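You operate a simulated robot arm through the tools that you are given. There is no shell and no other tool.

The job below is to be done with a simulated robot arm. You get a single attempt, and the scene is never put back.

Task
Swap the stickered fan cover for the clean one.
Fine: old cover on the stand's empty rest; the fan from its stand goes on under the new cover.

Only the result counts: the job must be done as asked and must still hold three seconds after the hand-in. Knocking over, shifting, dropping, spilling or breaking anything else fails it. Lids that push on must go on centred and level and be pressed home; caps that screw on are set level and turned clockwise until they are tight.

Robot
A 7-joint arm with a two-finger parallel gripper, fixed in place. Base frame: the origin is at the foot of the arm, x ahead of it, y to its left, z up; the work surface is at about z = 0.8. Lengths are in m, angles in degrees, forces in N, time in s.
Its first joint turns from -132.0 to 132.0 degrees. Payload 3.91 kg.
Tool frame: the origin (TCP) lies between the finger pads and is the grasp point; the fingertips stand 0.03 m ahead of it; z points along the fingers, y is the line along which they close. The gripper opens to 0.11 m. The fingers are 0.02 m wide and 0.01 m thick; the gripper's body (0.048 by 0.112 m) begins 0.055 m behind the TCP.
Orientation is that of the tool frame in the base frame, as a unit quaternion [w, x, y, z]. With the fingers straight down and closing along the base's y, the tool's x points along the base's -x, its y along +y and its z along -z.

Tools
- The arm moves only by the tool jog_arm. Its argument "deltas" is a list of rows, each an object (a shift or turn left out is 0, a gripper value left out holds the last) with "travel": the shift along the tool's x, y, z in m, a list of three; "rotation": the turn, a rotation vector about the tool's x, y, z in degrees, a list of three. In form: [{"travel": [dx, dy, dz], "rotation": [rx, ry, rz]}, ...]. A call has 1 to 20 rows; each row is the pose to reach, as a shift and turn from the pose commanded when the call began, along the tool's axes at that moment. "jaw" is the finger opening in m, from 0 to 0.11, set as the call begins (left out, the last holds). A row lasts 0.2 s, in which the tool goes at most 0.05 m and 8.6 degrees; a call with a longer step from one row to the next is refused whole, and so is a gripper value outside its range. A pose out of reach is approached as far as the arm can. The call stops where the force on the tool passes 40 N (or 10 N more than at its start, if that is more) or the arm is blocked; 0.2 s more then pass. Each finger travels about 0.108 m/s and halts on what it meets, pressing with about 21 N; the grip force reading is that of the motor and also rises with nothing between the fingers. The clock runs only during rows and for 0.2 s after the last one: add rows that repeat a pose to give the fingers time. The reply holds the time, the measured pose of the TCP, the force on the tool along the base axes, the opening and the grip force, in the units named above and with some noise, with the torque about the TCP (base axes, N m) and any sound that the robot's microphone picked up.
- Cameras (640 x 400 px; columns grow to the right, rows downward): "scene" is fixed at [0.0499, 0.6499, 1.6146]; the picture's right is [-0.57, -0.82, 0.00], its down [-0.57, 0.40, -0.72] and it looks along [0.59, -0.41, -0.69] (base axes); focal length 361 px, centre (320, 200). "wrist" rides on the gripper at [0.072, 0.017, -0.103] in the tool frame; the picture's right is [-0.23, 0.97, 0.00], its down [-0.76, -0.18, -0.62] and it looks along [-0.61, -0.14, 0.78] (tool axes); focal length 222 px, centre (320, 200). There is no depth. A picture from a camera that has moved, and an enlarged one, comes with that camera's place and axes in the base frame and with its lens.
- capture(camera): a new picture of that camera. The clock stands still meanwhile.
- enlarge(camera, box): a new picture of the part [left, top, right, bottom] of that camera's present view, enlarged. The clock stands still meanwhile.
- sign_off(): hands the job in; it is judged then, once.

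Places have to be worked out from the pictures, the camera data and where the tool is seen. Open the gripper and draw the arm clear of the work before you hand the job in, unless the task says otherwise.

The tools are called as name(argument=value, ...) on one line, values as JSON. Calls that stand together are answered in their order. jog_arm: Moves the arm, as the interface text tells. Its arguments: {"type":"object","properties":{"deltas":{"type":"array"},"jaw":{"type":"number"}},"required":["deltas"]} The other tools are called the same way: capture (camera) takes a picture; enlarge (camera, box) takes an enlarged picture of a part of a camera's view; sign_off () hands the job in.

At the start:

```text
t: 0.0
position: [0.7096, 0.2323, 1.1516]
tcp_rot: [0.0, 0.0, 1.0, -0.001]
force: [0.2, 0.5, 0.6]
torque: [0.02, 0.03, 0.02]
grip_width: 0.1099
finger_force: 0.1
```

scene: 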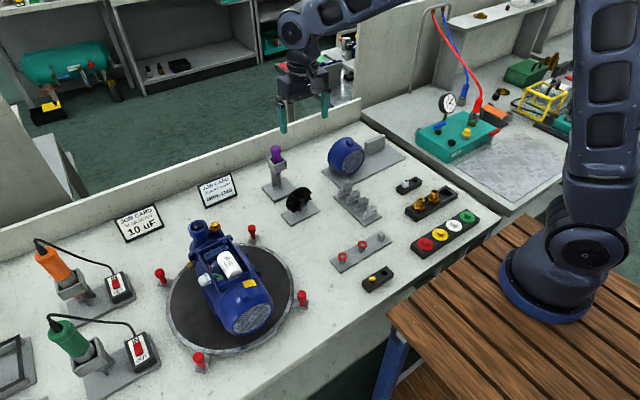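
wrist: 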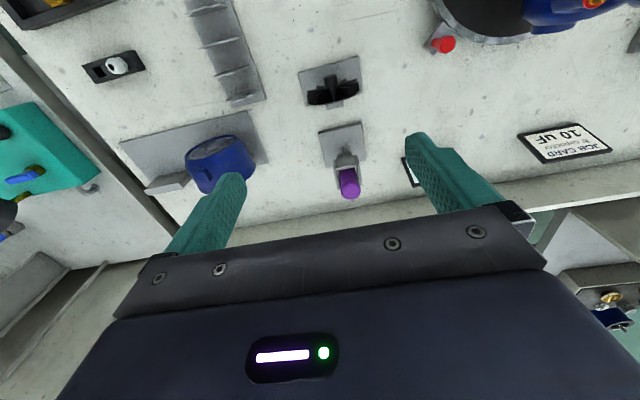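

I start by looking closely at the motor, the fan, the clean cover and the stand in enlarged views.

enlarge(camera="scene", box=[150, 200, 330, 380])

enlarge(camera="scene", box=[250, 120, 420, 230])

enlarge(camera="scene", box=[320, 160, 490, 300])

enlarge(camera="wrist", box=[100, 0, 420, 200])

```text
2.22 times, centred on (240, 290) of scene
camera zoom: at [0.0499, 0.6499, 1.6146], right [-0.57, -0.82, 0.0], down [-0.57, 0.4, -0.72], along [0.59, -0.41, -0.69], focal length 803 px, centre (498, 0)
```

zoom: 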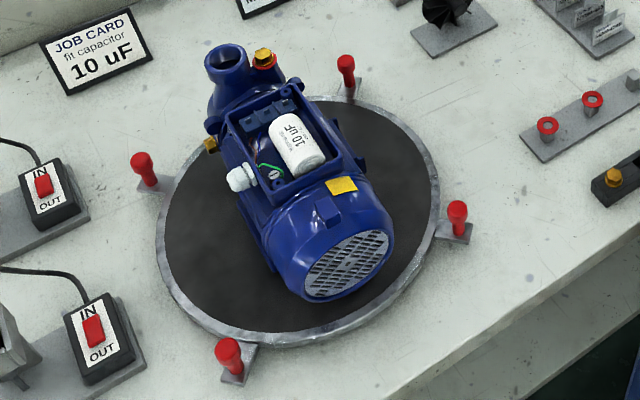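

```text
3.64 times, centred on (335, 175) of scene
camera zoom: at [0.0499, 0.6499, 1.6146], right [-0.57, -0.82, 0.0], down [-0.57, 0.4, -0.72], along [0.59, -0.41, -0.69], focal length 1314 px, centre (266, 291)
```

zoom: 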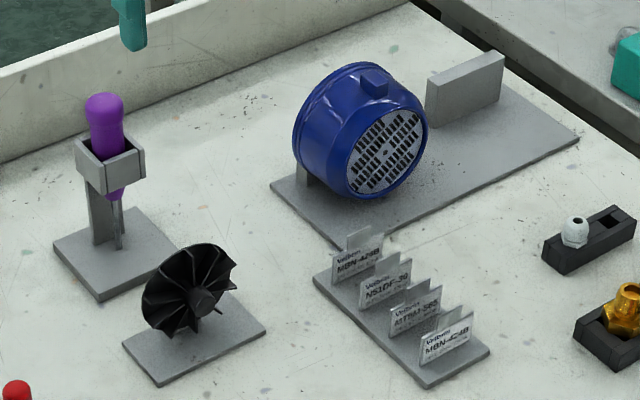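

```text
2.86 times, centred on (405, 230) of scene
camera zoom: at [0.0499, 0.6499, 1.6146], right [-0.57, -0.82, 0.0], down [-0.57, 0.4, -0.72], along [0.59, -0.41, -0.69], focal length 1032 px, centre (77, 114)
```

zoom: 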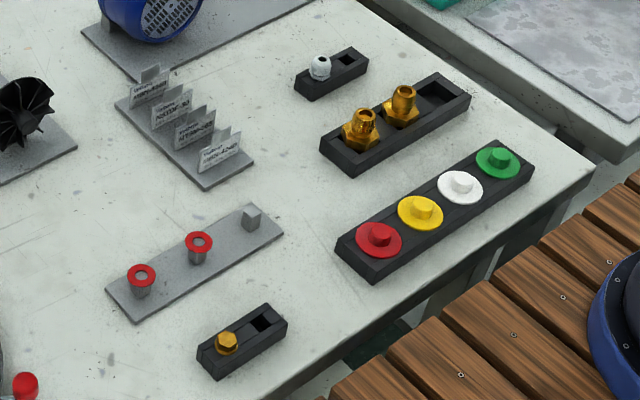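

```text
2.00 times, centred on (260, 100) of wrist
camera zoom: at [0.6375, 0.2488, 1.2545], right [0.23, 0.97, 0.0], down [0.76, -0.18, 0.62], along [0.61, -0.14, -0.78], focal length 444 px, centre (440, 400)
```

zoom: 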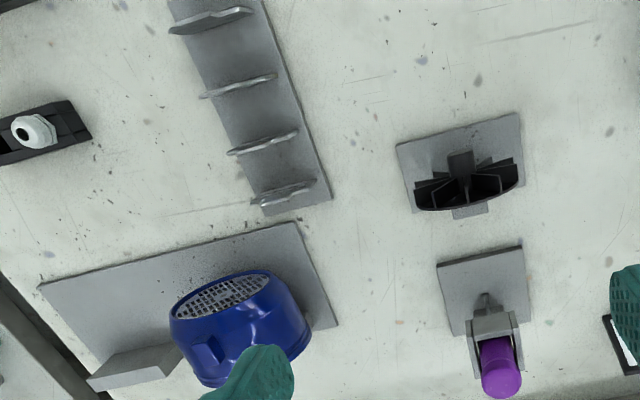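

The motor's fan cover (yellow sticker) seems to face about -x, near (0.45, 0.555), and the clean cover is near (0.82, 0.01). I move high above the motor to look at it with the wrist camera.

jog_arm(deltas=[{"travel": [0.031, 0.033, 0.003]}, {"travel": [0.062, 0.066, 0.006]}, {"travel": [0.093, 0.099, 0.009]}, {"travel": [0.124, 0.132, 0.012]}, {"travel": [0.155, 0.165, 0.015]}, {"travel": [0.186, 0.198, 0.018]}, {"travel": [0.217, 0.231, 0.021]}, {"travel": [0.248, 0.264, 0.024]}, {"travel": [0.279, 0.297, 0.027]}, {"travel": [0.31, 0.33, 0.03]}])

```text
t: 2.2
position: [0.4011, 0.5628, 1.1221]
tcp_rot: [-0.001, 0.0, 1.0, 0.0]
force: [0.9, 0.4, 0.7]
torque: [0.05, 0.02, 0.02]
grip_width: 0.11
finger_force: 0.1
```

The arm is above the front of the motor; I take a wrist picture and a scene picture.

capture(camera="wrist")

capture(camera="scene")

```text
taken
camera wrist: at [0.3293, 0.5788, 1.2265], right [0.23, 0.97, 0.0], down [0.76, -0.18, 0.62], along [0.61, -0.14, -0.78], focal length 222 px, centre (320, 200)
```

wrist: 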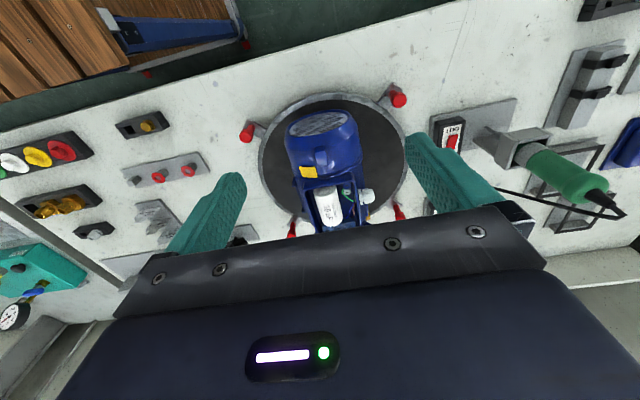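

```text
taken
```

scene: 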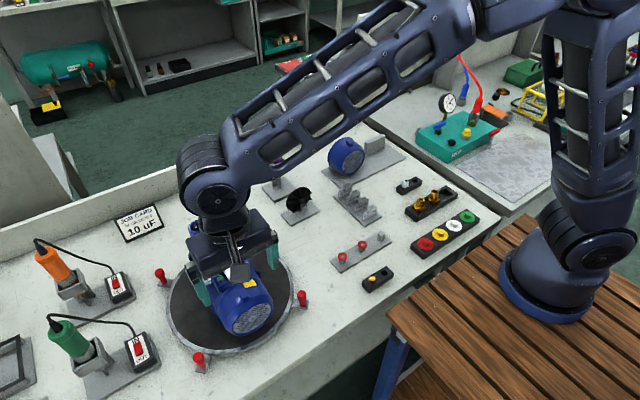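

I enlarge the motor part of the wrist view to see the cover and its joint line.

enlarge(camera="wrist", box=[230, 70, 430, 245])

enlarge(camera="scene", box=[170, 240, 310, 350])

```text
2.29 times, centred on (330, 158) of wrist
camera zoom: at [0.3293, 0.5788, 1.2265], right [0.23, 0.97, 0.0], down [0.76, -0.18, 0.62], along [0.61, -0.14, -0.78], focal length 508 px, centre (297, 297)
```

zoom: 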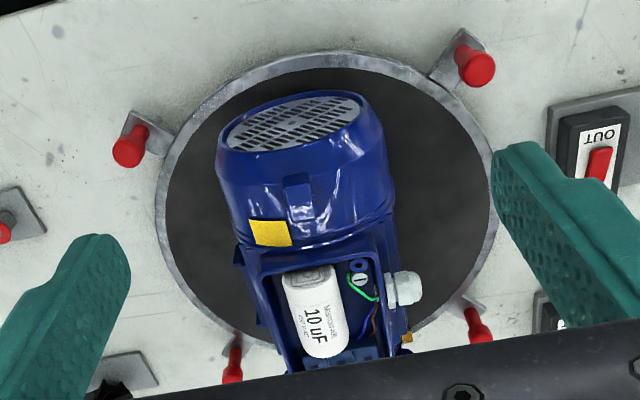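

```text
3.64 times, centred on (240, 295) of scene
camera zoom: at [0.0499, 0.6499, 1.6146], right [-0.57, -0.82, 0.0], down [-0.57, 0.4, -0.72], along [0.59, -0.41, -0.69], focal length 1314 px, centre (611, -146)
```

zoom: 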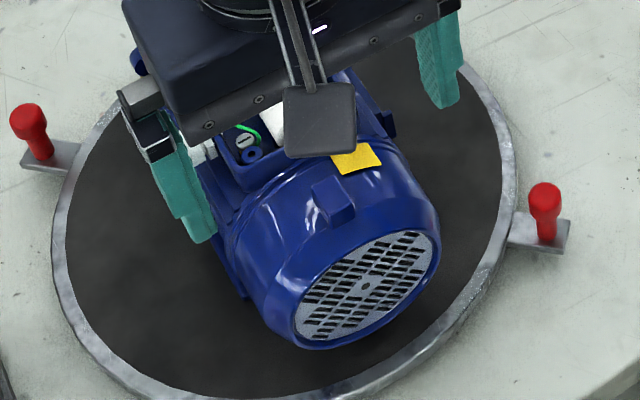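

The grille centre triangulates to about (0.443, 0.551, 0.897) with the motor axis close to base x. I move lower and further back to view the cover's face and measure its diameter.

jog_arm(deltas=[{"travel": [0.025, 0.0, 0.035]}, {"travel": [0.05, 0.0, 0.07]}, {"travel": [0.07, 0.0, 0.1]}])

capture(camera="wrist")

enlarge(camera="wrist", box=[200, 80, 440, 230])

```text
t: 3.0
position: [0.3297, 0.5628, 1.0237]
tcp_rot: [-0.001, 0.001, 1.0, 0.0]
force: [0.2, 0.3, 0.1]
torque: [0.02, 0.04, 0.02]
grip_width: 0.1102
finger_force: 0.1
```

```text
taken
camera wrist: at [0.2584, 0.5777, 1.1268], right [0.23, 0.97, 0.0], down [0.76, -0.18, 0.62], along [0.61, -0.14, -0.78], focal length 222 px, centre (320, 200)
```

wrist: 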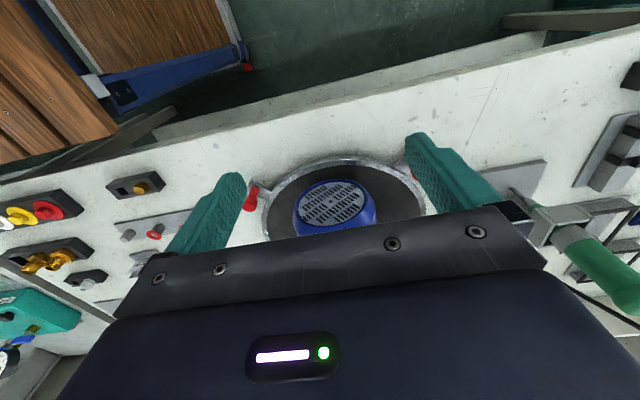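

```text
2.67 times, centred on (320, 155) of wrist
camera zoom: at [0.2584, 0.5777, 1.1268], right [0.23, 0.97, 0.0], down [0.76, -0.18, 0.62], along [0.61, -0.14, -0.78], focal length 592 px, centre (320, 320)
```

zoom: 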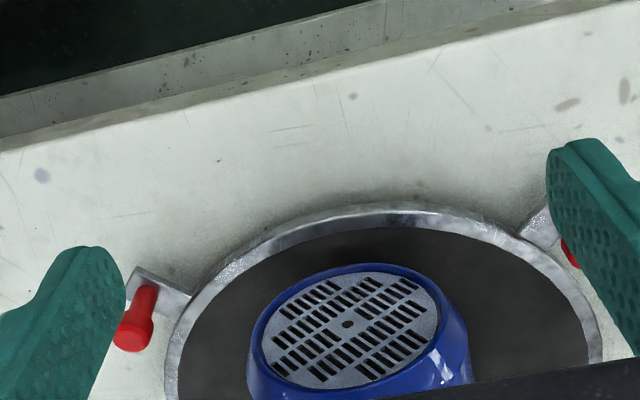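

I now want a near-vertical view of the cover to measure its width and orientation; I move up and forward so the cover sits in the top part of the wrist image.

jog_arm(deltas=[{"travel": [0.0, 0.0, -0.04]}, {"travel": [-0.03, 0.0, -0.07]}, {"travel": [-0.07, 0.0, -0.09]}, {"travel": [-0.115, 0.0, -0.09]}, {"travel": [-0.16, 0.0, -0.09]}])

capture(camera="wrist")

enlarge(camera="wrist", box=[210, 0, 450, 150])

```text
t: 4.2
position: [0.4881, 0.5645, 1.1126]
tcp_rot: [-0.001, -0.002, 1.0, 0.0]
force: [-1.5, 0.4, 0.7]
torque: [0.0, -0.05, 0.01]
grip_width: 0.1099
finger_force: 0.0
```

```text
taken
camera wrist: at [0.4173, 0.5805, 1.2164], right [0.23, 0.97, 0.0], down [0.76, -0.18, 0.62], along [0.61, -0.14, -0.78], focal length 222 px, centre (320, 200)
```

wrist: 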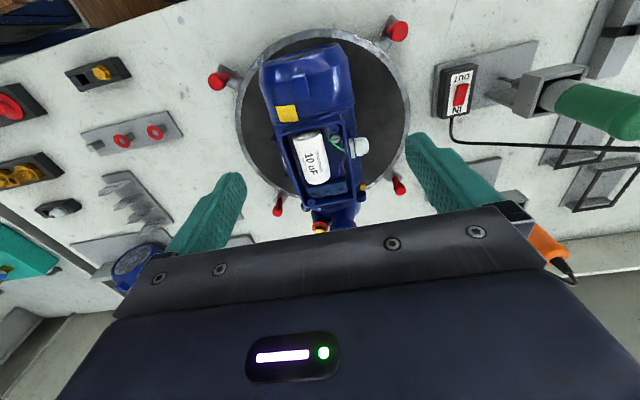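

```text
2.67 times, centred on (330, 75) of wrist
camera zoom: at [0.4173, 0.5805, 1.2164], right [0.23, 0.97, 0.0], down [0.76, -0.18, 0.62], along [0.61, -0.14, -0.78], focal length 592 px, centre (293, 533)
```

zoom: 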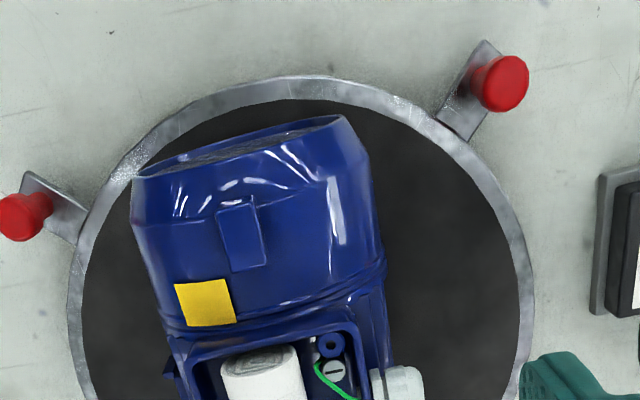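

The cover is about 0.109 m wide near the front and up to 0.118 m at its rear edge, with a small grip tab (about 18 mm wide) on top. Next I go over the cover stand to inspect the clean cover, its rest and the empty rest.

jog_arm(deltas=[{"travel": [-0.02, -0.041, 0.0]}, {"travel": [-0.04, -0.082, 0.0]}, {"travel": [-0.06, -0.123, 0.0]}, {"travel": [-0.08, -0.164, 0.0]}, {"travel": [-0.1, -0.205, 0.0]}, {"travel": [-0.12, -0.246, 0.0]}, {"travel": [-0.14, -0.287, 0.0]}, {"travel": [-0.16, -0.328, 0.0]}, {"travel": [-0.18, -0.369, 0.0]}, {"travel": [-0.2, -0.41, 0.0]}, {"travel": [-0.22, -0.451, 0.0]}, {"travel": [-0.24, -0.492, 0.0]}, {"travel": [-0.26, -0.533, 0.0]}])

capture(camera="wrist")

enlarge(camera="wrist", box=[200, 50, 440, 200])

```text
t: 7.0
position: [0.7515, 0.0281, 1.1106]
tcp_rot: [-0.001, 0.0, 1.0, 0.0]
force: [-0.1, 0.2, -0.4]
torque: [-0.03, -0.01, 0.03]
grip_width: 0.1104
finger_force: 0.1
```

```text
taken
camera wrist: at [0.6797, 0.0438, 1.2139], right [0.23, 0.97, 0.0], down [0.76, -0.18, 0.62], along [0.61, -0.14, -0.78], focal length 222 px, centre (320, 200)
```

wrist: 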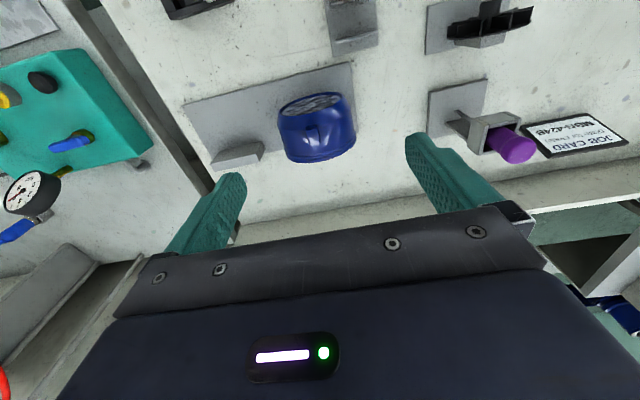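

```text
2.67 times, centred on (320, 125) of wrist
camera zoom: at [0.6797, 0.0438, 1.2139], right [0.23, 0.97, 0.0], down [0.76, -0.18, 0.62], along [0.61, -0.14, -0.78], focal length 592 px, centre (320, 400)
```

zoom: 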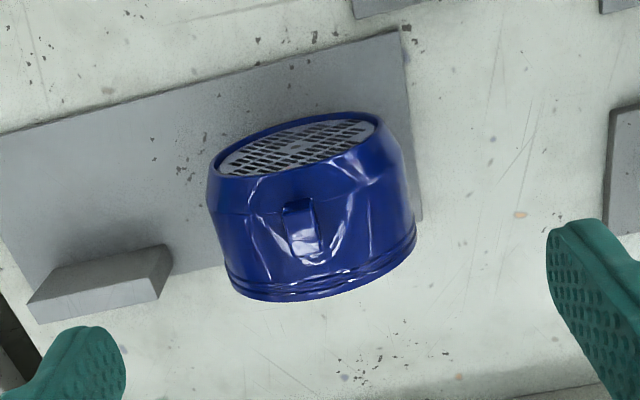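

The clean cover's grille centre triangulates to about (0.770, 0.011, 0.871) and the empty rest is an upright block around (0.835, -0.148). I need a side view of how the cover sits on its rest, so I yaw the tool 90° to look along -y.

jog_arm(deltas=[{"travel": [-0.003, 0.01, 0.0], "rotation": [0, 0, 8.2]}, {"travel": [-0.006, 0.02, 0.0], "rotation": [0, 0, 16.4]}, {"travel": [-0.009, 0.03, 0.0], "rotation": [0, 0, 24.6]}, {"travel": [-0.012, 0.04, 0.0], "rotation": [0, 0, 32.8]}, {"travel": [-0.015, 0.05, 0.0], "rotation": [0, 0, 41]}, {"travel": [-0.018, 0.06, 0.01], "rotation": [0, 0, 49.2]}, {"travel": [-0.021, 0.07, 0.02], "rotation": [0, 0, 57.4]}, {"travel": [-0.024, 0.075, 0.03], "rotation": [0, 0, 65.6]}, {"travel": [-0.027, 0.08, 0.04], "rotation": [0, 0, 73.8]}, {"travel": [-0.03, 0.08, 0.06], "rotation": [0, 0, 82]}, {"travel": [-0.03, 0.08, 0.07], "rotation": [0, 0, 90]}])

capture(camera="wrist")

enlarge(camera="wrist", box=[200, 50, 440, 200])

```text
t: 9.4
position: [0.7777, 0.1111, 1.0414]
tcp_rot: [-0.001, 0.707, 0.707, 0.0]
force: [0.2, 0.7, 0.5]
torque: [0.0, -0.01, -0.01]
grip_width: 0.1099
finger_force: 0.0
```

```text
taken
camera wrist: at [0.7965, 0.1818, 1.1445], right [0.97, -0.23, 0.0], down [-0.18, -0.76, 0.62], along [-0.14, -0.61, -0.78], focal length 222 px, centre (320, 200)
```

wrist: 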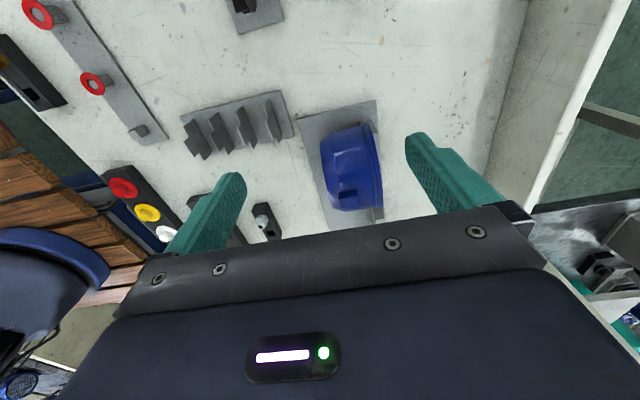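

```text
2.67 times, centred on (320, 125) of wrist
camera zoom: at [0.7965, 0.1818, 1.1445], right [0.97, -0.23, 0.0], down [-0.18, -0.76, 0.62], along [-0.14, -0.61, -0.78], focal length 592 px, centre (320, 400)
```

zoom: 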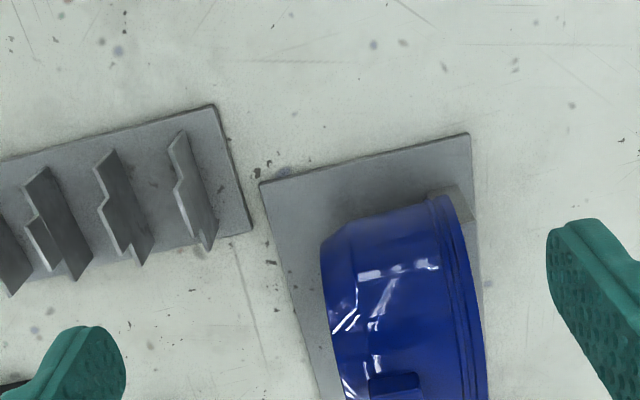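

The cover's rear rim seems to sit right at the block's front face. I enlarge the scene camera on the two rests to see any support detail.

enlarge(camera="scene", box=[310, 120, 410, 190])

enlarge(camera="wrist", box=[290, 90, 400, 220])

```text
5.71 times, centred on (360, 155) of scene
camera zoom: at [0.0499, 0.6499, 1.6146], right [-0.57, -0.82, 0.0], down [-0.57, 0.4, -0.72], along [0.59, -0.41, -0.69], focal length 2065 px, centre (91, 457)
```

zoom: 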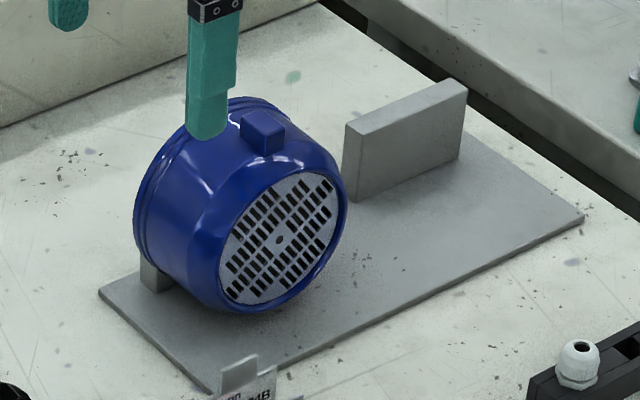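

```text
3.08 times, centred on (345, 155) of wrist
camera zoom: at [0.7965, 0.1818, 1.1445], right [0.97, -0.23, 0.0], down [-0.18, -0.76, 0.62], along [-0.14, -0.61, -0.78], focal length 684 px, centre (243, 338)
```

zoom: 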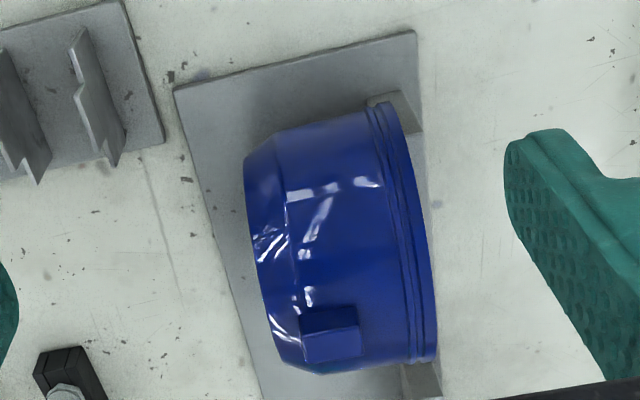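

The rest looks like a plain upright wall with the cover's open rim against it. I tilt the tool to look low and sideways across the stand for clearances under the cover.

jog_arm(deltas=[{"travel": [0.002, -0.011, 0.0], "rotation": [0, -8, 0]}, {"travel": [0.004, -0.022, 0.0], "rotation": [0, -16, 0]}, {"travel": [0.006, -0.033, 0.0], "rotation": [0, -24, 0]}, {"travel": [0.008, -0.044, 0.0], "rotation": [0, -32, 0]}, {"travel": [0.01, -0.055, 0.0], "rotation": [0, -40, 0]}])

capture(camera="wrist")

enlarge(camera="wrist", box=[250, 20, 490, 200])

```text
t: 10.6
position: [0.7243, 0.1194, 1.0409]
tcp_rot: [0.242, 0.665, 0.664, -0.242]
force: [-0.6, 0.0, 0.8]
torque: [0.05, 0.02, 0.01]
grip_width: 0.1101
finger_force: 0.0
```

```text
taken
camera wrist: at [0.7417, 0.2394, 1.0734], right [0.97, -0.17, 0.15], down [-0.18, -0.18, 0.97], along [-0.14, -0.97, -0.21], focal length 222 px, centre (320, 200)
```

wrist: 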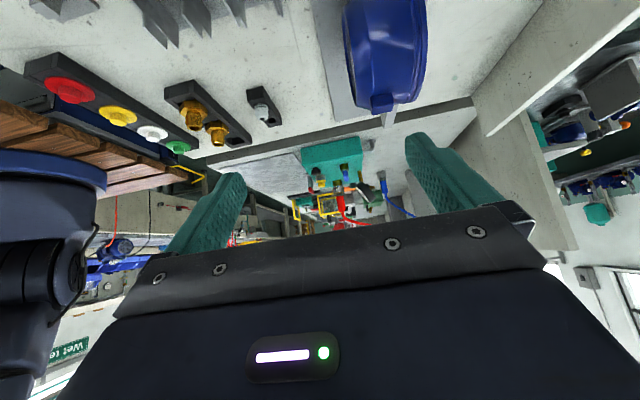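

```text
2.22 times, centred on (370, 110) of wrist
camera zoom: at [0.7417, 0.2394, 1.0734], right [0.97, -0.17, 0.15], down [-0.18, -0.18, 0.97], along [-0.14, -0.97, -0.21], focal length 494 px, centre (209, 400)
```

zoom: 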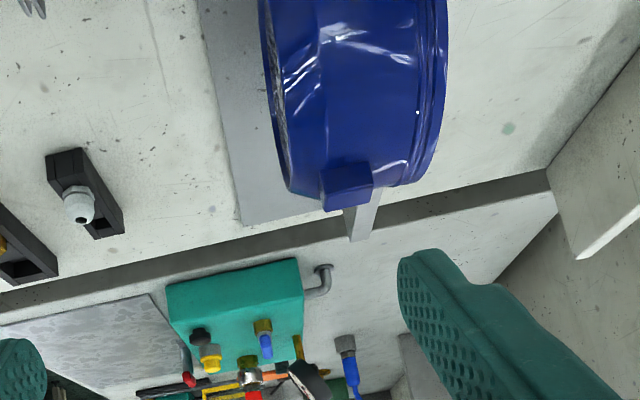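

That was too steep; I untilt and will instead look at the stand from the front (-x side).

jog_arm(deltas=[{"travel": [0, 0, 0], "rotation": [0, 8, 0]}, {"travel": [0, 0, 0], "rotation": [0, 16, 0]}, {"travel": [0, 0, 0], "rotation": [0, 24, 0]}, {"travel": [0, 0, 0], "rotation": [0, 32, 0]}, {"travel": [0, 0, 0], "rotation": [0, 40, 0]}])

jog_arm(deltas=[{"travel": [-0.017, -0.013, 0], "rotation": [0, 0, -8.2]}, {"travel": [-0.034, -0.026, 0], "rotation": [0, 0, -16.4]}, {"travel": [-0.051, -0.039, 0], "rotation": [0, 0, -24.6]}, {"travel": [-0.068, -0.052, 0], "rotation": [0, 0, -32.8]}, {"travel": [-0.085, -0.065, 0], "rotation": [0, 0, -41]}, {"travel": [-0.102, -0.078, 0], "rotation": [0, 0, -49.2]}, {"travel": [-0.119, -0.091, 0], "rotation": [0, 0, -57.4]}, {"travel": [-0.136, -0.104, 0], "rotation": [0, 0, -65.6]}, {"travel": [-0.153, -0.117, 0], "rotation": [0, 0, -73.8]}, {"travel": [-0.17, -0.13, 0], "rotation": [0, 0, -82]}, {"travel": [-0.19, -0.14, 0], "rotation": [0, 0, -90]}])

jog_arm(deltas=[{"travel": [0, 0, 0.02], "rotation": [0, -7, 0]}, {"travel": [0, 0, 0.05], "rotation": [0, -14, 0]}, {"travel": [0, 0, 0.09], "rotation": [0, -20, 0]}])

capture(camera="wrist")

enlarge(camera="wrist", box=[200, 50, 440, 200])

```text
t: 11.8
position: [0.7232, 0.1207, 1.0397]
tcp_rot: [-0.001, 0.706, 0.708, 0.001]
force: [-0.3, -0.7, 0.1]
torque: [-0.05, -0.03, 0.01]
grip_width: 0.1099
finger_force: 0.0
```

```text
t: 14.2
position: [0.5839, -0.071, 1.0418]
tcp_rot: [0.0, -0.002, 1.0, 0.001]
force: [-0.8, 0.4, 0.6]
torque: [0.0, -0.04, 0.03]
grip_width: 0.1101
finger_force: 0.1
```

```text
t: 15.0
position: [0.5849, -0.0725, 0.9523]
tcp_rot: [0.174, -0.002, 0.985, 0.001]
force: [0.6, -0.1, 0.8]
torque: [0.01, 0.0, -0.01]
grip_width: 0.1099
finger_force: 0.0
```

```text
taken
camera wrist: at [0.4816, -0.056, 1.0241], right [0.21, 0.97, 0.08], down [0.5, -0.18, 0.85], along [0.84, -0.14, -0.53], focal length 222 px, centre (320, 200)
```

wrist: 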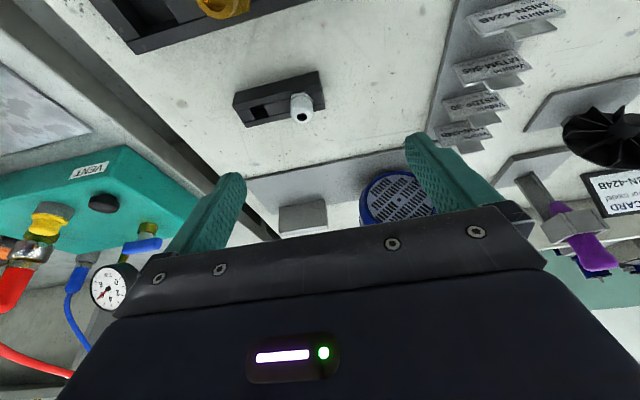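

```text
2.67 times, centred on (320, 125) of wrist
camera zoom: at [0.4816, -0.056, 1.0241], right [0.21, 0.97, 0.08], down [0.5, -0.18, 0.85], along [0.84, -0.14, -0.53], focal length 592 px, centre (320, 400)
```

zoom: 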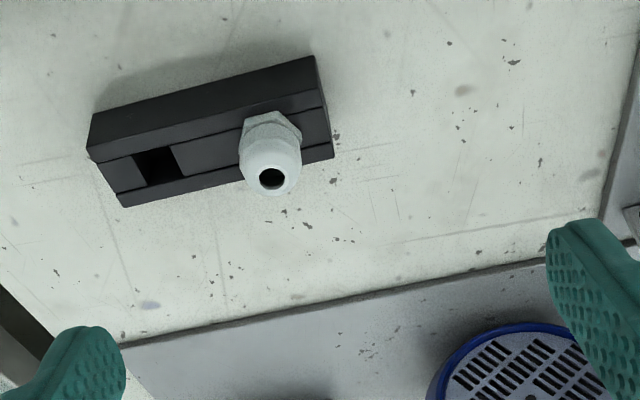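

I move a little closer so both rests come into the unobstructed part of the picture.

jog_arm(deltas=[{"travel": [-0.0376, 0.015, 0.0137]}, {"travel": [-0.0752, 0.03, 0.0274]}])

capture(camera="wrist")

enlarge(camera="wrist", box=[230, 80, 430, 220])

```text
t: 15.6
position: [0.6646, -0.0393, 0.9528]
tcp_rot: [0.175, 0.0, 0.985, 0.0]
force: [0.1, 0.1, 0.0]
torque: [0.01, -0.01, -0.05]
grip_width: 0.1098
finger_force: 0.0
```

```text
taken
camera wrist: at [0.5617, -0.0245, 1.0248], right [0.21, 0.97, 0.08], down [0.5, -0.18, 0.85], along [0.84, -0.14, -0.53], focal length 222 px, centre (320, 200)
```

wrist: 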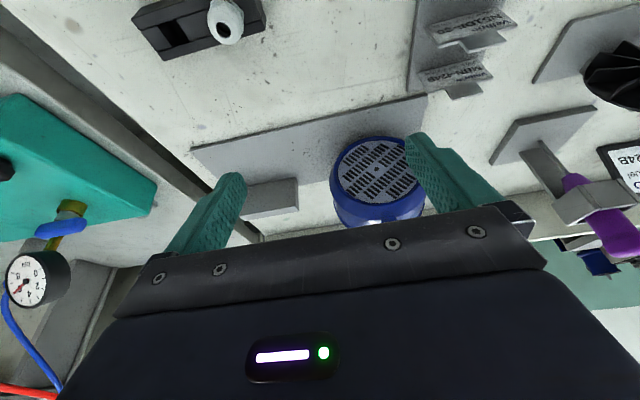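

```text
2.86 times, centred on (330, 150) of wrist
camera zoom: at [0.5617, -0.0245, 1.0248], right [0.21, 0.97, 0.08], down [0.5, -0.18, 0.85], along [0.84, -0.14, -0.53], focal length 635 px, centre (291, 343)
```

zoom: 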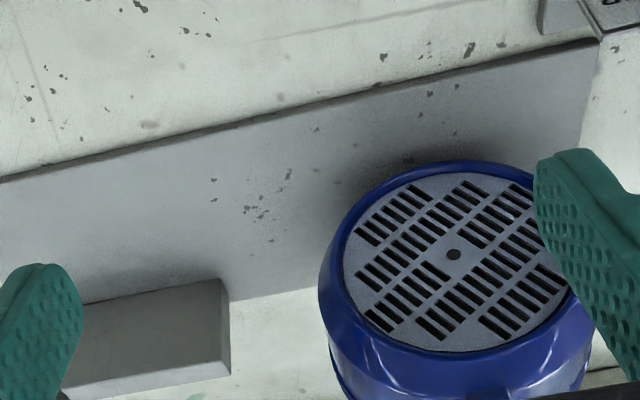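

The clean cover rests with its rim bottom on the plate (axis height ≈0.867, grille centre ≈(0.772, 0.010)) and its open rim against the wall; I'll mirror that for the empty rest at y ≈ -0.148. Now I look at the fan on its stand from the front.

jog_arm(deltas=[{"travel": [0.0, 0.0, -0.045]}, {"travel": [0.006, 0.045, -0.0675]}, {"travel": [0.012, 0.09, -0.0675]}, {"travel": [0.018, 0.135, -0.0675]}, {"travel": [0.024, 0.18, -0.0675]}, {"travel": [0.03, 0.225, -0.0675]}, {"travel": [0.036, 0.265, -0.0675]}, {"travel": [0.0393, 0.29, -0.0675]}])

capture(camera="wrist")

enlarge(camera="wrist", box=[230, 60, 430, 200])

enlarge(camera="scene", box=[270, 170, 340, 230])

```text
refused: row 2 steps farther than a row can; nothing moved
```

```text
taken
camera wrist: at [0.5617, -0.0245, 1.0248], right [0.21, 0.97, 0.08], down [0.5, -0.18, 0.85], along [0.84, -0.14, -0.53], focal length 222 px, centre (320, 200)
```

wrist: 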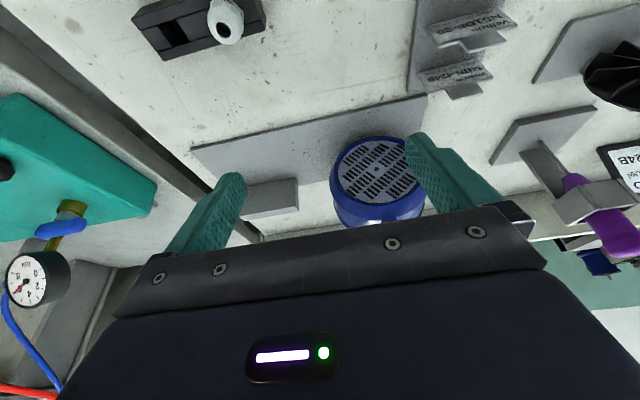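

```text
2.86 times, centred on (330, 130) of wrist
camera zoom: at [0.5617, -0.0245, 1.0248], right [0.21, 0.97, 0.08], down [0.5, -0.18, 0.85], along [0.84, -0.14, -0.53], focal length 635 px, centre (291, 400)
```

zoom: 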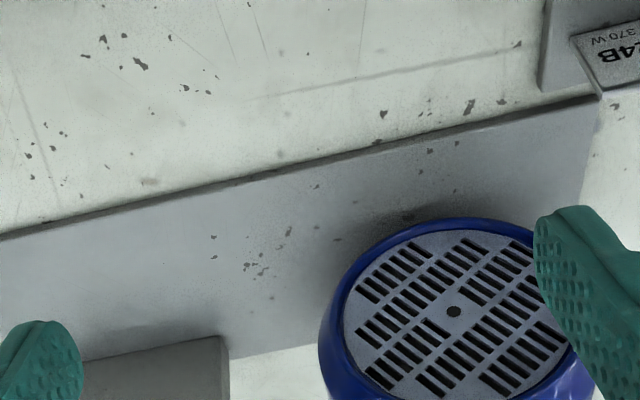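

```text
6.67 times, centred on (305, 200) of scene
camera zoom: at [0.0499, 0.6499, 1.6146], right [-0.57, -0.82, 0.0], down [-0.57, 0.4, -0.72], along [0.59, -0.41, -0.69], focal length 2409 px, centre (420, 200)
```

zoom: 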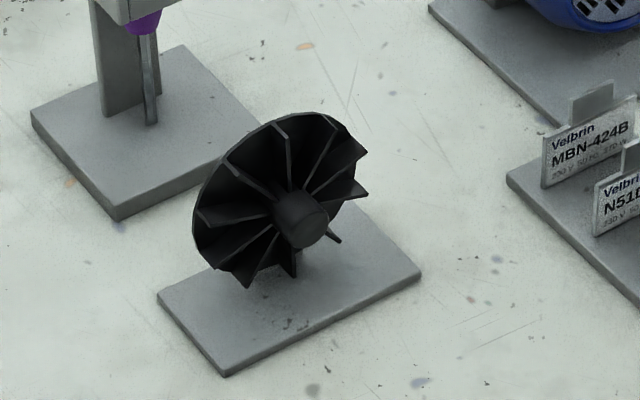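

I repeat the move with smaller steps.

jog_arm(deltas=[{"travel": [0.0, 0.0, -0.045]}, {"travel": [0.006, 0.04, -0.0675]}, {"travel": [0.012, 0.085, -0.0675]}, {"travel": [0.018, 0.13, -0.0675]}, {"travel": [0.024, 0.175, -0.0675]}, {"travel": [0.03, 0.22, -0.0675]}, {"travel": [0.036, 0.26, -0.0675]}, {"travel": [0.0393, 0.29, -0.0675]}])

capture(camera="wrist")

enlarge(camera="wrist", box=[250, 60, 410, 200])

```text
t: 17.4
position: [0.6055, 0.2495, 1.0008]
tcp_rot: [0.174, 0.0, 0.985, 0.0]
force: [0.4, -0.1, -0.3]
torque: [0.01, 0.01, 0.03]
grip_width: 0.1098
finger_force: 0.0
```

```text
taken
camera wrist: at [0.5029, 0.2657, 1.0745], right [0.21, 0.97, 0.08], down [0.5, -0.18, 0.85], along [0.84, -0.14, -0.53], focal length 222 px, centre (320, 200)
```

wrist: 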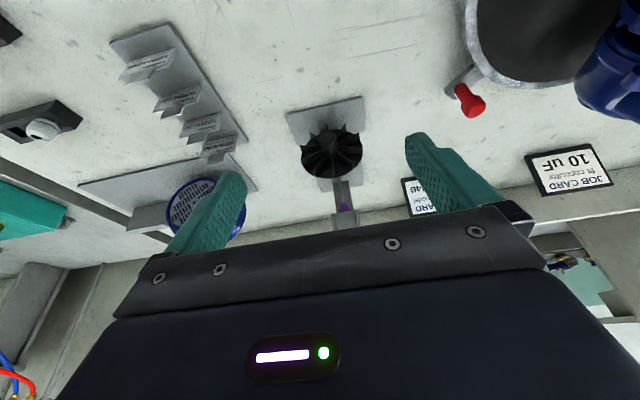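

```text
2.86 times, centred on (330, 130) of wrist
camera zoom: at [0.5029, 0.2657, 1.0745], right [0.21, 0.97, 0.08], down [0.5, -0.18, 0.85], along [0.84, -0.14, -0.53], focal length 635 px, centre (291, 400)
```

zoom: 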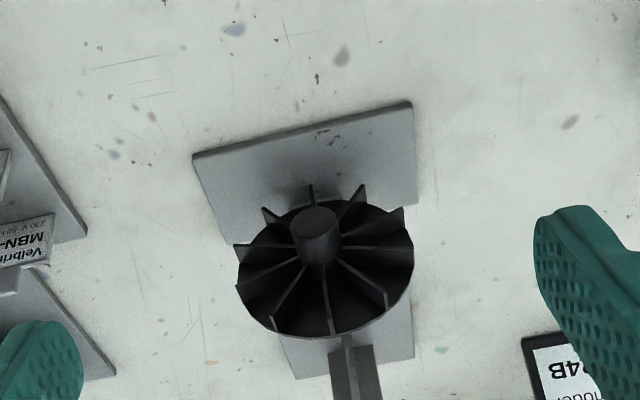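

The fan's hub sticks out toward -x (hub front ≈(0.718, 0.248, 0.847)). I want a side view of the fan to see how its stand holds it, so I untilt and yaw the camera to look along +y.

jog_arm(deltas=[{"travel": [0, 0, 0], "rotation": [0, 7, 0]}, {"travel": [0, 0, 0], "rotation": [0, 14, 0]}, {"travel": [0, 0, 0], "rotation": [0, 20, 0]}])

jog_arm(deltas=[{"travel": [0, -0.02, -0.02], "rotation": [0, 0, -8.2]}, {"travel": [-0.01, -0.04, -0.02], "rotation": [0, 0, -16.4]}, {"travel": [-0.02, -0.06, -0.02], "rotation": [0, 0, -24.6]}, {"travel": [-0.04, -0.08, -0.02], "rotation": [0, 0, -32.8]}, {"travel": [-0.055, -0.09, -0.02], "rotation": [0, 0, -41]}, {"travel": [-0.07, -0.1, -0.02], "rotation": [0, 0, -49.2]}, {"travel": [-0.085, -0.1, -0.02], "rotation": [0, 0, -57.4]}, {"travel": [-0.1, -0.1, -0.02], "rotation": [0, 0, -65.6]}, {"travel": [-0.115, -0.1, -0.02], "rotation": [0, 0, -73.8]}, {"travel": [-0.12, -0.1, -0.02], "rotation": [0, 0, -82]}, {"travel": [-0.125, -0.1, -0.02], "rotation": [0, 0, -90]}])

capture(camera="wrist")

enlarge(camera="wrist", box=[220, 20, 440, 200])

```text
t: 18.2
position: [0.6041, 0.2509, 1.0012]
tcp_rot: [-0.001, -0.001, 1.0, 0.0]
force: [-0.3, 0.5, 0.3]
torque: [0.05, -0.02, 0.0]
grip_width: 0.11
finger_force: 0.0
```

```text
t: 20.6
position: [0.7278, 0.1492, 1.0213]
tcp_rot: [0.0, 0.708, -0.706, 0.0]
force: [0.4, 0.0, 0.3]
torque: [0.02, 0.01, -0.02]
grip_width: 0.1101
finger_force: 0.0
```

```text
taken
camera wrist: at [0.7129, 0.0765, 1.124], right [-0.97, 0.22, 0.0], down [0.18, 0.76, 0.62], along [0.14, 0.61, -0.78], focal length 222 px, centre (320, 200)
```

wrist: 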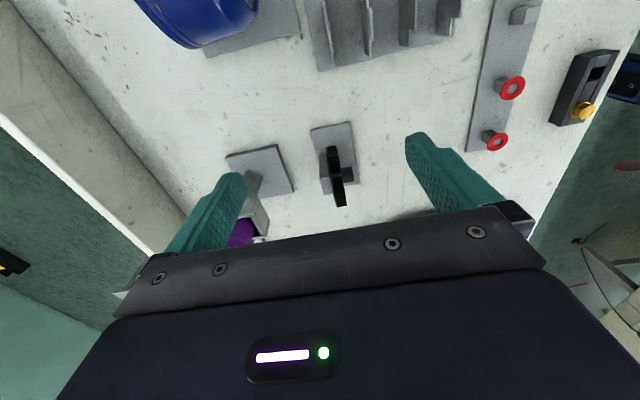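

```text
2.22 times, centred on (330, 110) of wrist
camera zoom: at [0.7129, 0.0765, 1.124], right [-0.97, 0.22, 0.0], down [0.18, 0.76, 0.62], along [0.14, 0.61, -0.78], focal length 494 px, centre (298, 400)
```

zoom: 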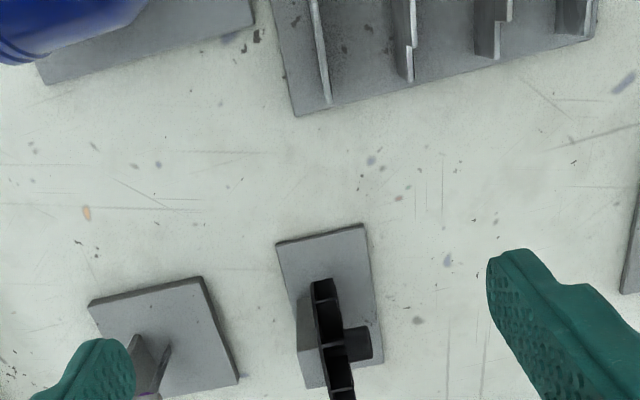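

I magnify the fan's side view.

enlarge(camera="wrist", box=[290, 115, 380, 210])

```text
4.21 times, centred on (335, 162) of wrist
camera zoom: at [0.7129, 0.0765, 1.124], right [-0.97, 0.22, 0.0], down [0.18, 0.76, 0.62], along [0.14, 0.61, -0.78], focal length 935 px, centre (257, 358)
```

zoom: 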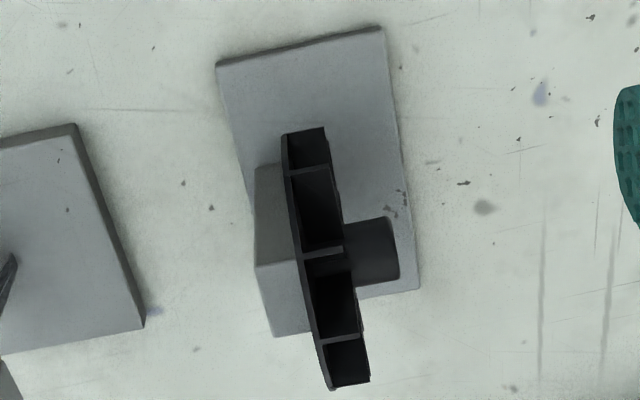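

I take a maximal enlargement of the fan from the scene camera to see the gray piece beneath the hub.

enlarge(camera="scene", box=[285, 178, 325, 218])

enlarge(camera="scene", box=[325, 125, 375, 185])

```text
10.00 times, centred on (305, 198) of scene
camera zoom: at [0.0499, 0.6499, 1.6146], right [-0.57, -0.82, 0.0], down [-0.57, 0.4, -0.72], along [0.59, -0.41, -0.69], focal length 3614 px, centre (470, 220)
```

zoom: 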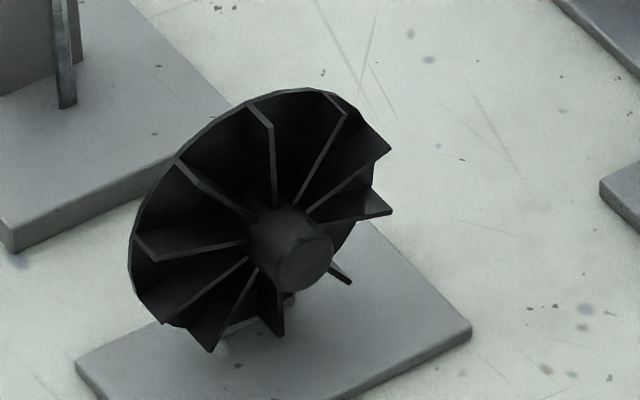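

```text
6.67 times, centred on (350, 155) of scene
camera zoom: at [0.0499, 0.6499, 1.6146], right [-0.57, -0.82, 0.0], down [-0.57, 0.4, -0.72], along [0.59, -0.41, -0.69], focal length 2409 px, centre (120, 500)
```

zoom: 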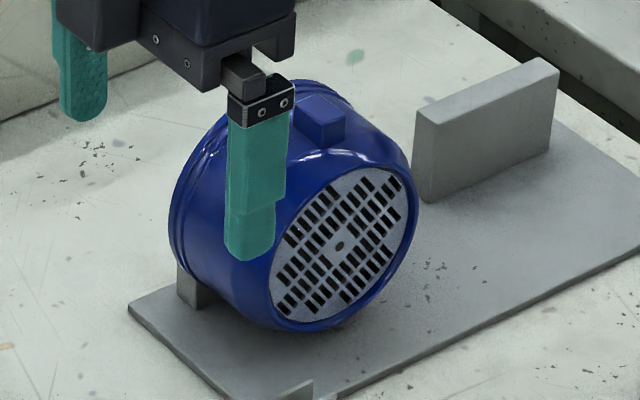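

The fan leans against/hangs on a small wall with its hub facing -x, so it can be taken by the hub. Now I head to the motor, straightening the yaw, to grip the old cover's tab (estimated x 0.453–0.478, y 0.542–0.556, z 0.952–0.969).

jog_arm(deltas=[{"travel": [0, 0, -0.045]}, {"travel": [0, 0, -0.08], "rotation": [0, 0, 7.5]}, {"travel": [-0.036, 0.024, -0.08], "rotation": [0, 0, 15]}, {"travel": [-0.073, 0.048, -0.08], "rotation": [0, 0, 22.5]}, {"travel": [-0.109, 0.071, -0.08], "rotation": [0, 0, 30]}, {"travel": [-0.145, 0.095, -0.08], "rotation": [0, 0, 37.5]}, {"travel": [-0.182, 0.119, -0.08], "rotation": [0, 0, 45]}, {"travel": [-0.218, 0.143, -0.08], "rotation": [0, 0, 52.5]}, {"travel": [-0.255, 0.167, -0.08], "rotation": [0, 0, 60]}, {"travel": [-0.291, 0.191, -0.08], "rotation": [0, 0, 67.5]}, {"travel": [-0.327, 0.214, -0.08], "rotation": [0, 0, 75]}, {"travel": [-0.364, 0.238, -0.08], "rotation": [0, 0, 82.5]}, {"travel": [-0.4, 0.262, -0.08], "rotation": [0, 0, 90]}], jaw=0.05)

capture(camera="wrist")

enlarge(camera="wrist", box=[220, 0, 420, 150])

enlarge(camera="scene", box=[180, 230, 300, 350])

```text
t: 23.4
position: [0.4689, 0.5501, 1.101]
tcp_rot: [0.001, 0.001, 1.0, 0.001]
force: [0.1, -0.7, 0.5]
torque: [0.02, 0.05, -0.01]
grip_width: 0.0501
finger_force: 0.1
```

```text
taken
camera wrist: at [0.397, 0.5652, 1.2041], right [0.23, 0.97, 0.0], down [0.76, -0.18, 0.62], along [0.61, -0.14, -0.78], focal length 222 px, centre (320, 200)
```

wrist: 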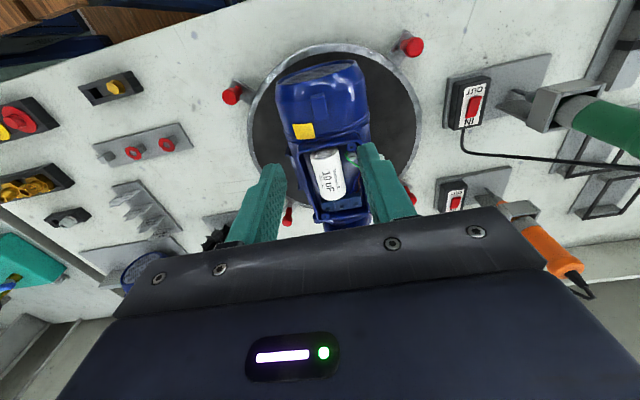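

```text
2.67 times, centred on (320, 75) of wrist
camera zoom: at [0.397, 0.5652, 1.2041], right [0.23, 0.97, 0.0], down [0.76, -0.18, 0.62], along [0.61, -0.14, -0.78], focal length 592 px, centre (320, 533)
```

zoom: 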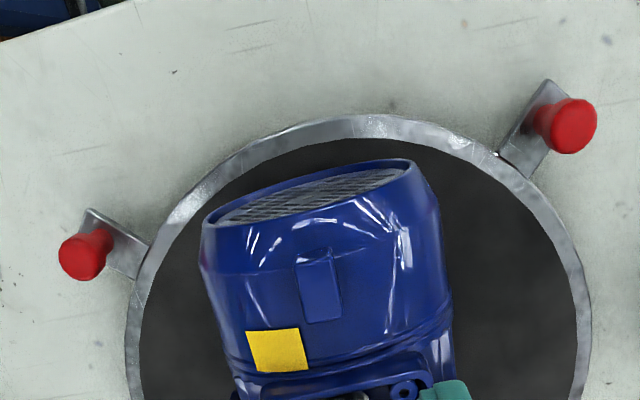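

```text
3.33 times, centred on (240, 290) of scene
camera zoom: at [0.0499, 0.6499, 1.6146], right [-0.57, -0.82, 0.0], down [-0.57, 0.4, -0.72], along [0.59, -0.41, -0.69], focal length 1205 px, centre (587, -100)
```

zoom: 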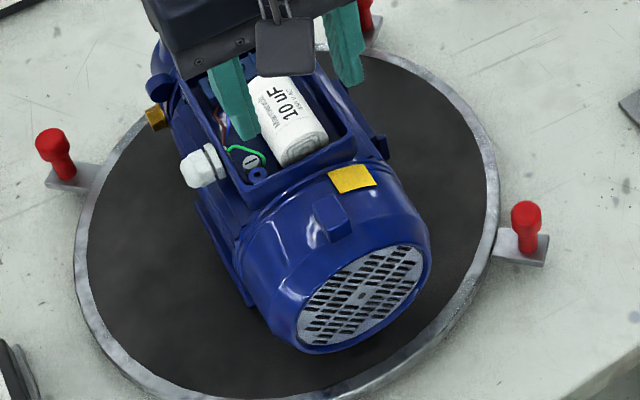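

The tab re-measures at centre (0.4635, 0.549). I align over it and descend to just above.

jog_arm(deltas=[{"travel": [0.0055, -0.001, 0.03]}, {"travel": [0.0055, -0.001, 0.06]}, {"travel": [0.0055, -0.001, 0.085]}, {"travel": [0.0055, -0.001, 0.095]}], jaw=0.045)

capture(camera="wrist")

enlarge(camera="scene", box=[200, 240, 290, 340])

```text
t: 24.4
position: [0.4627, 0.5482, 1.0066]
tcp_rot: [0.0, 0.0, 1.0, 0.0]
force: [-0.2, -0.1, -0.2]
torque: [0.0, 0.0, 0.0]
grip_width: 0.0451
finger_force: 0.2
```

```text
taken
camera wrist: at [0.3915, 0.564, 1.1102], right [0.23, 0.97, 0.0], down [0.76, -0.18, 0.62], along [0.61, -0.14, -0.78], focal length 222 px, centre (320, 200)
```

wrist: 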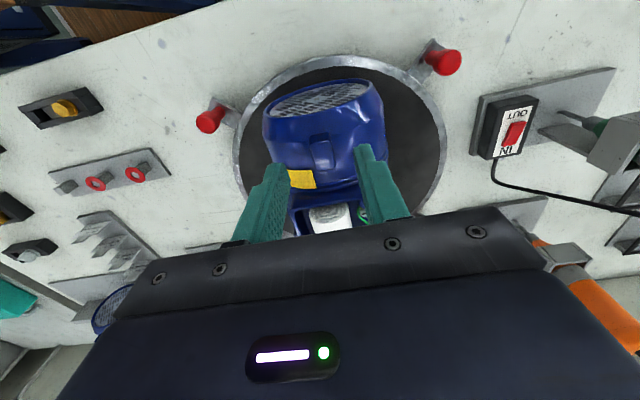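

```text
4.00 times, centred on (245, 290) of scene
camera zoom: at [0.0499, 0.6499, 1.6146], right [-0.57, -0.82, 0.0], down [-0.57, 0.4, -0.72], along [0.59, -0.41, -0.69], focal length 1446 px, centre (620, -160)
```

zoom: 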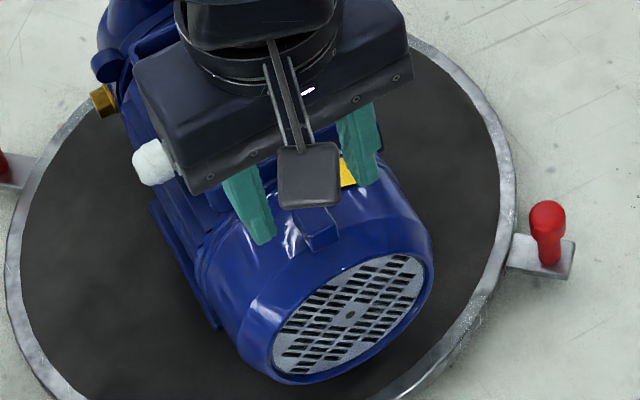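

The fingertips straddle the tab. I lower in small steps to about TCP z = 0.987 watching the force.

jog_arm(deltas=[{"travel": [0, 0, 0.006]}, {"travel": [0, 0, 0.012]}, {"travel": [0, 0, 0.018]}, {"travel": [0, 0, 0.0195]}])

enlarge(camera="wrist", box=[240, 50, 400, 180])

enlarge(camera="scene", box=[200, 240, 290, 340])

```text
t: 25.4
position: [0.4624, 0.5497, 0.9857]
tcp_rot: [0.0, -0.001, 1.0, 0.0]
force: [-0.6, -0.2, -0.6]
torque: [0.02, 0.02, 0.02]
grip_width: 0.0449
finger_force: 0.2
```

```text
3.08 times, centred on (320, 115) of wrist
camera zoom: at [0.3898, 0.5647, 1.0901], right [0.23, 0.97, 0.0], down [0.76, -0.18, 0.62], along [0.61, -0.14, -0.78], focal length 684 px, centre (320, 462)
```

zoom: 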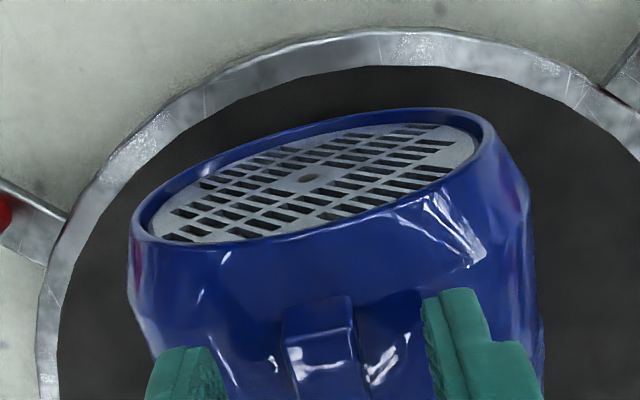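

```text
4.00 times, centred on (245, 290) of scene
camera zoom: at [0.0499, 0.6499, 1.6146], right [-0.57, -0.82, 0.0], down [-0.57, 0.4, -0.72], along [0.59, -0.41, -0.69], focal length 1446 px, centre (620, -160)
```

zoom: 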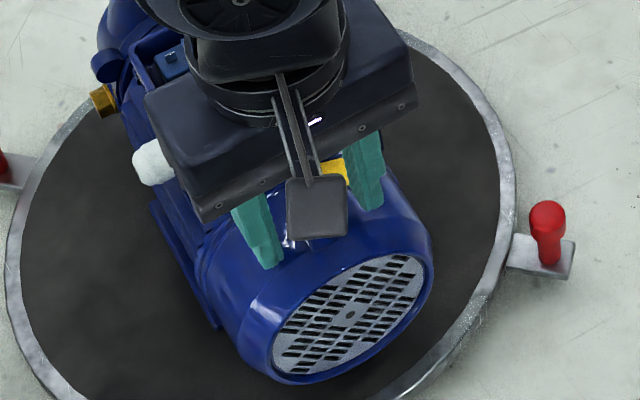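

No contact yet and the fingers bracket the tab with ~12 mm of engagement. I close the gripper on the tab.

jog_arm(deltas=[{"travel": [0, 0, 0]}, {"travel": [0, 0, 0]}, {"travel": [0, 0, 0]}, {"travel": [0, 0, 0]}, {"travel": [0, 0, 0]}], jaw=0.0)

```text
t: 26.6
position: [0.4606, 0.5482, 0.9859]
tcp_rot: [0.0, -0.001, 1.0, 0.0]
force: [-1.0, 3.3, -0.4]
torque: [0.15, 0.05, 0.18]
grip_width: 0.0154
finger_force: 21.1
```

Gripped at 15.4 mm. Now I pull gently straight along -x in small steps and watch the force.

jog_arm(deltas=[{"travel": [0.002, 0, 0]}, {"travel": [0.004, 0, 0]}, {"travel": [0.006, 0, 0]}])

enlarge(camera="scene", box=[200, 240, 290, 340])

```text
t: 27.4
position: [0.4562, 0.5496, 0.9862]
tcp_rot: [0.001, 0.0, 1.0, 0.0]
force: [0.1, -0.9, 0.3]
torque: [0.02, -0.03, 0.01]
grip_width: 0.0157
finger_force: 21.0
```

```text
4.00 times, centred on (245, 290) of scene
camera zoom: at [0.0499, 0.6499, 1.6146], right [-0.57, -0.82, 0.0], down [-0.57, 0.4, -0.72], along [0.59, -0.41, -0.69], focal length 1446 px, centre (620, -160)
```

zoom: 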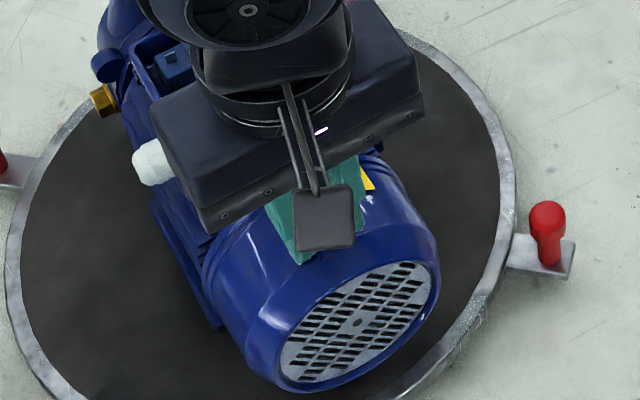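

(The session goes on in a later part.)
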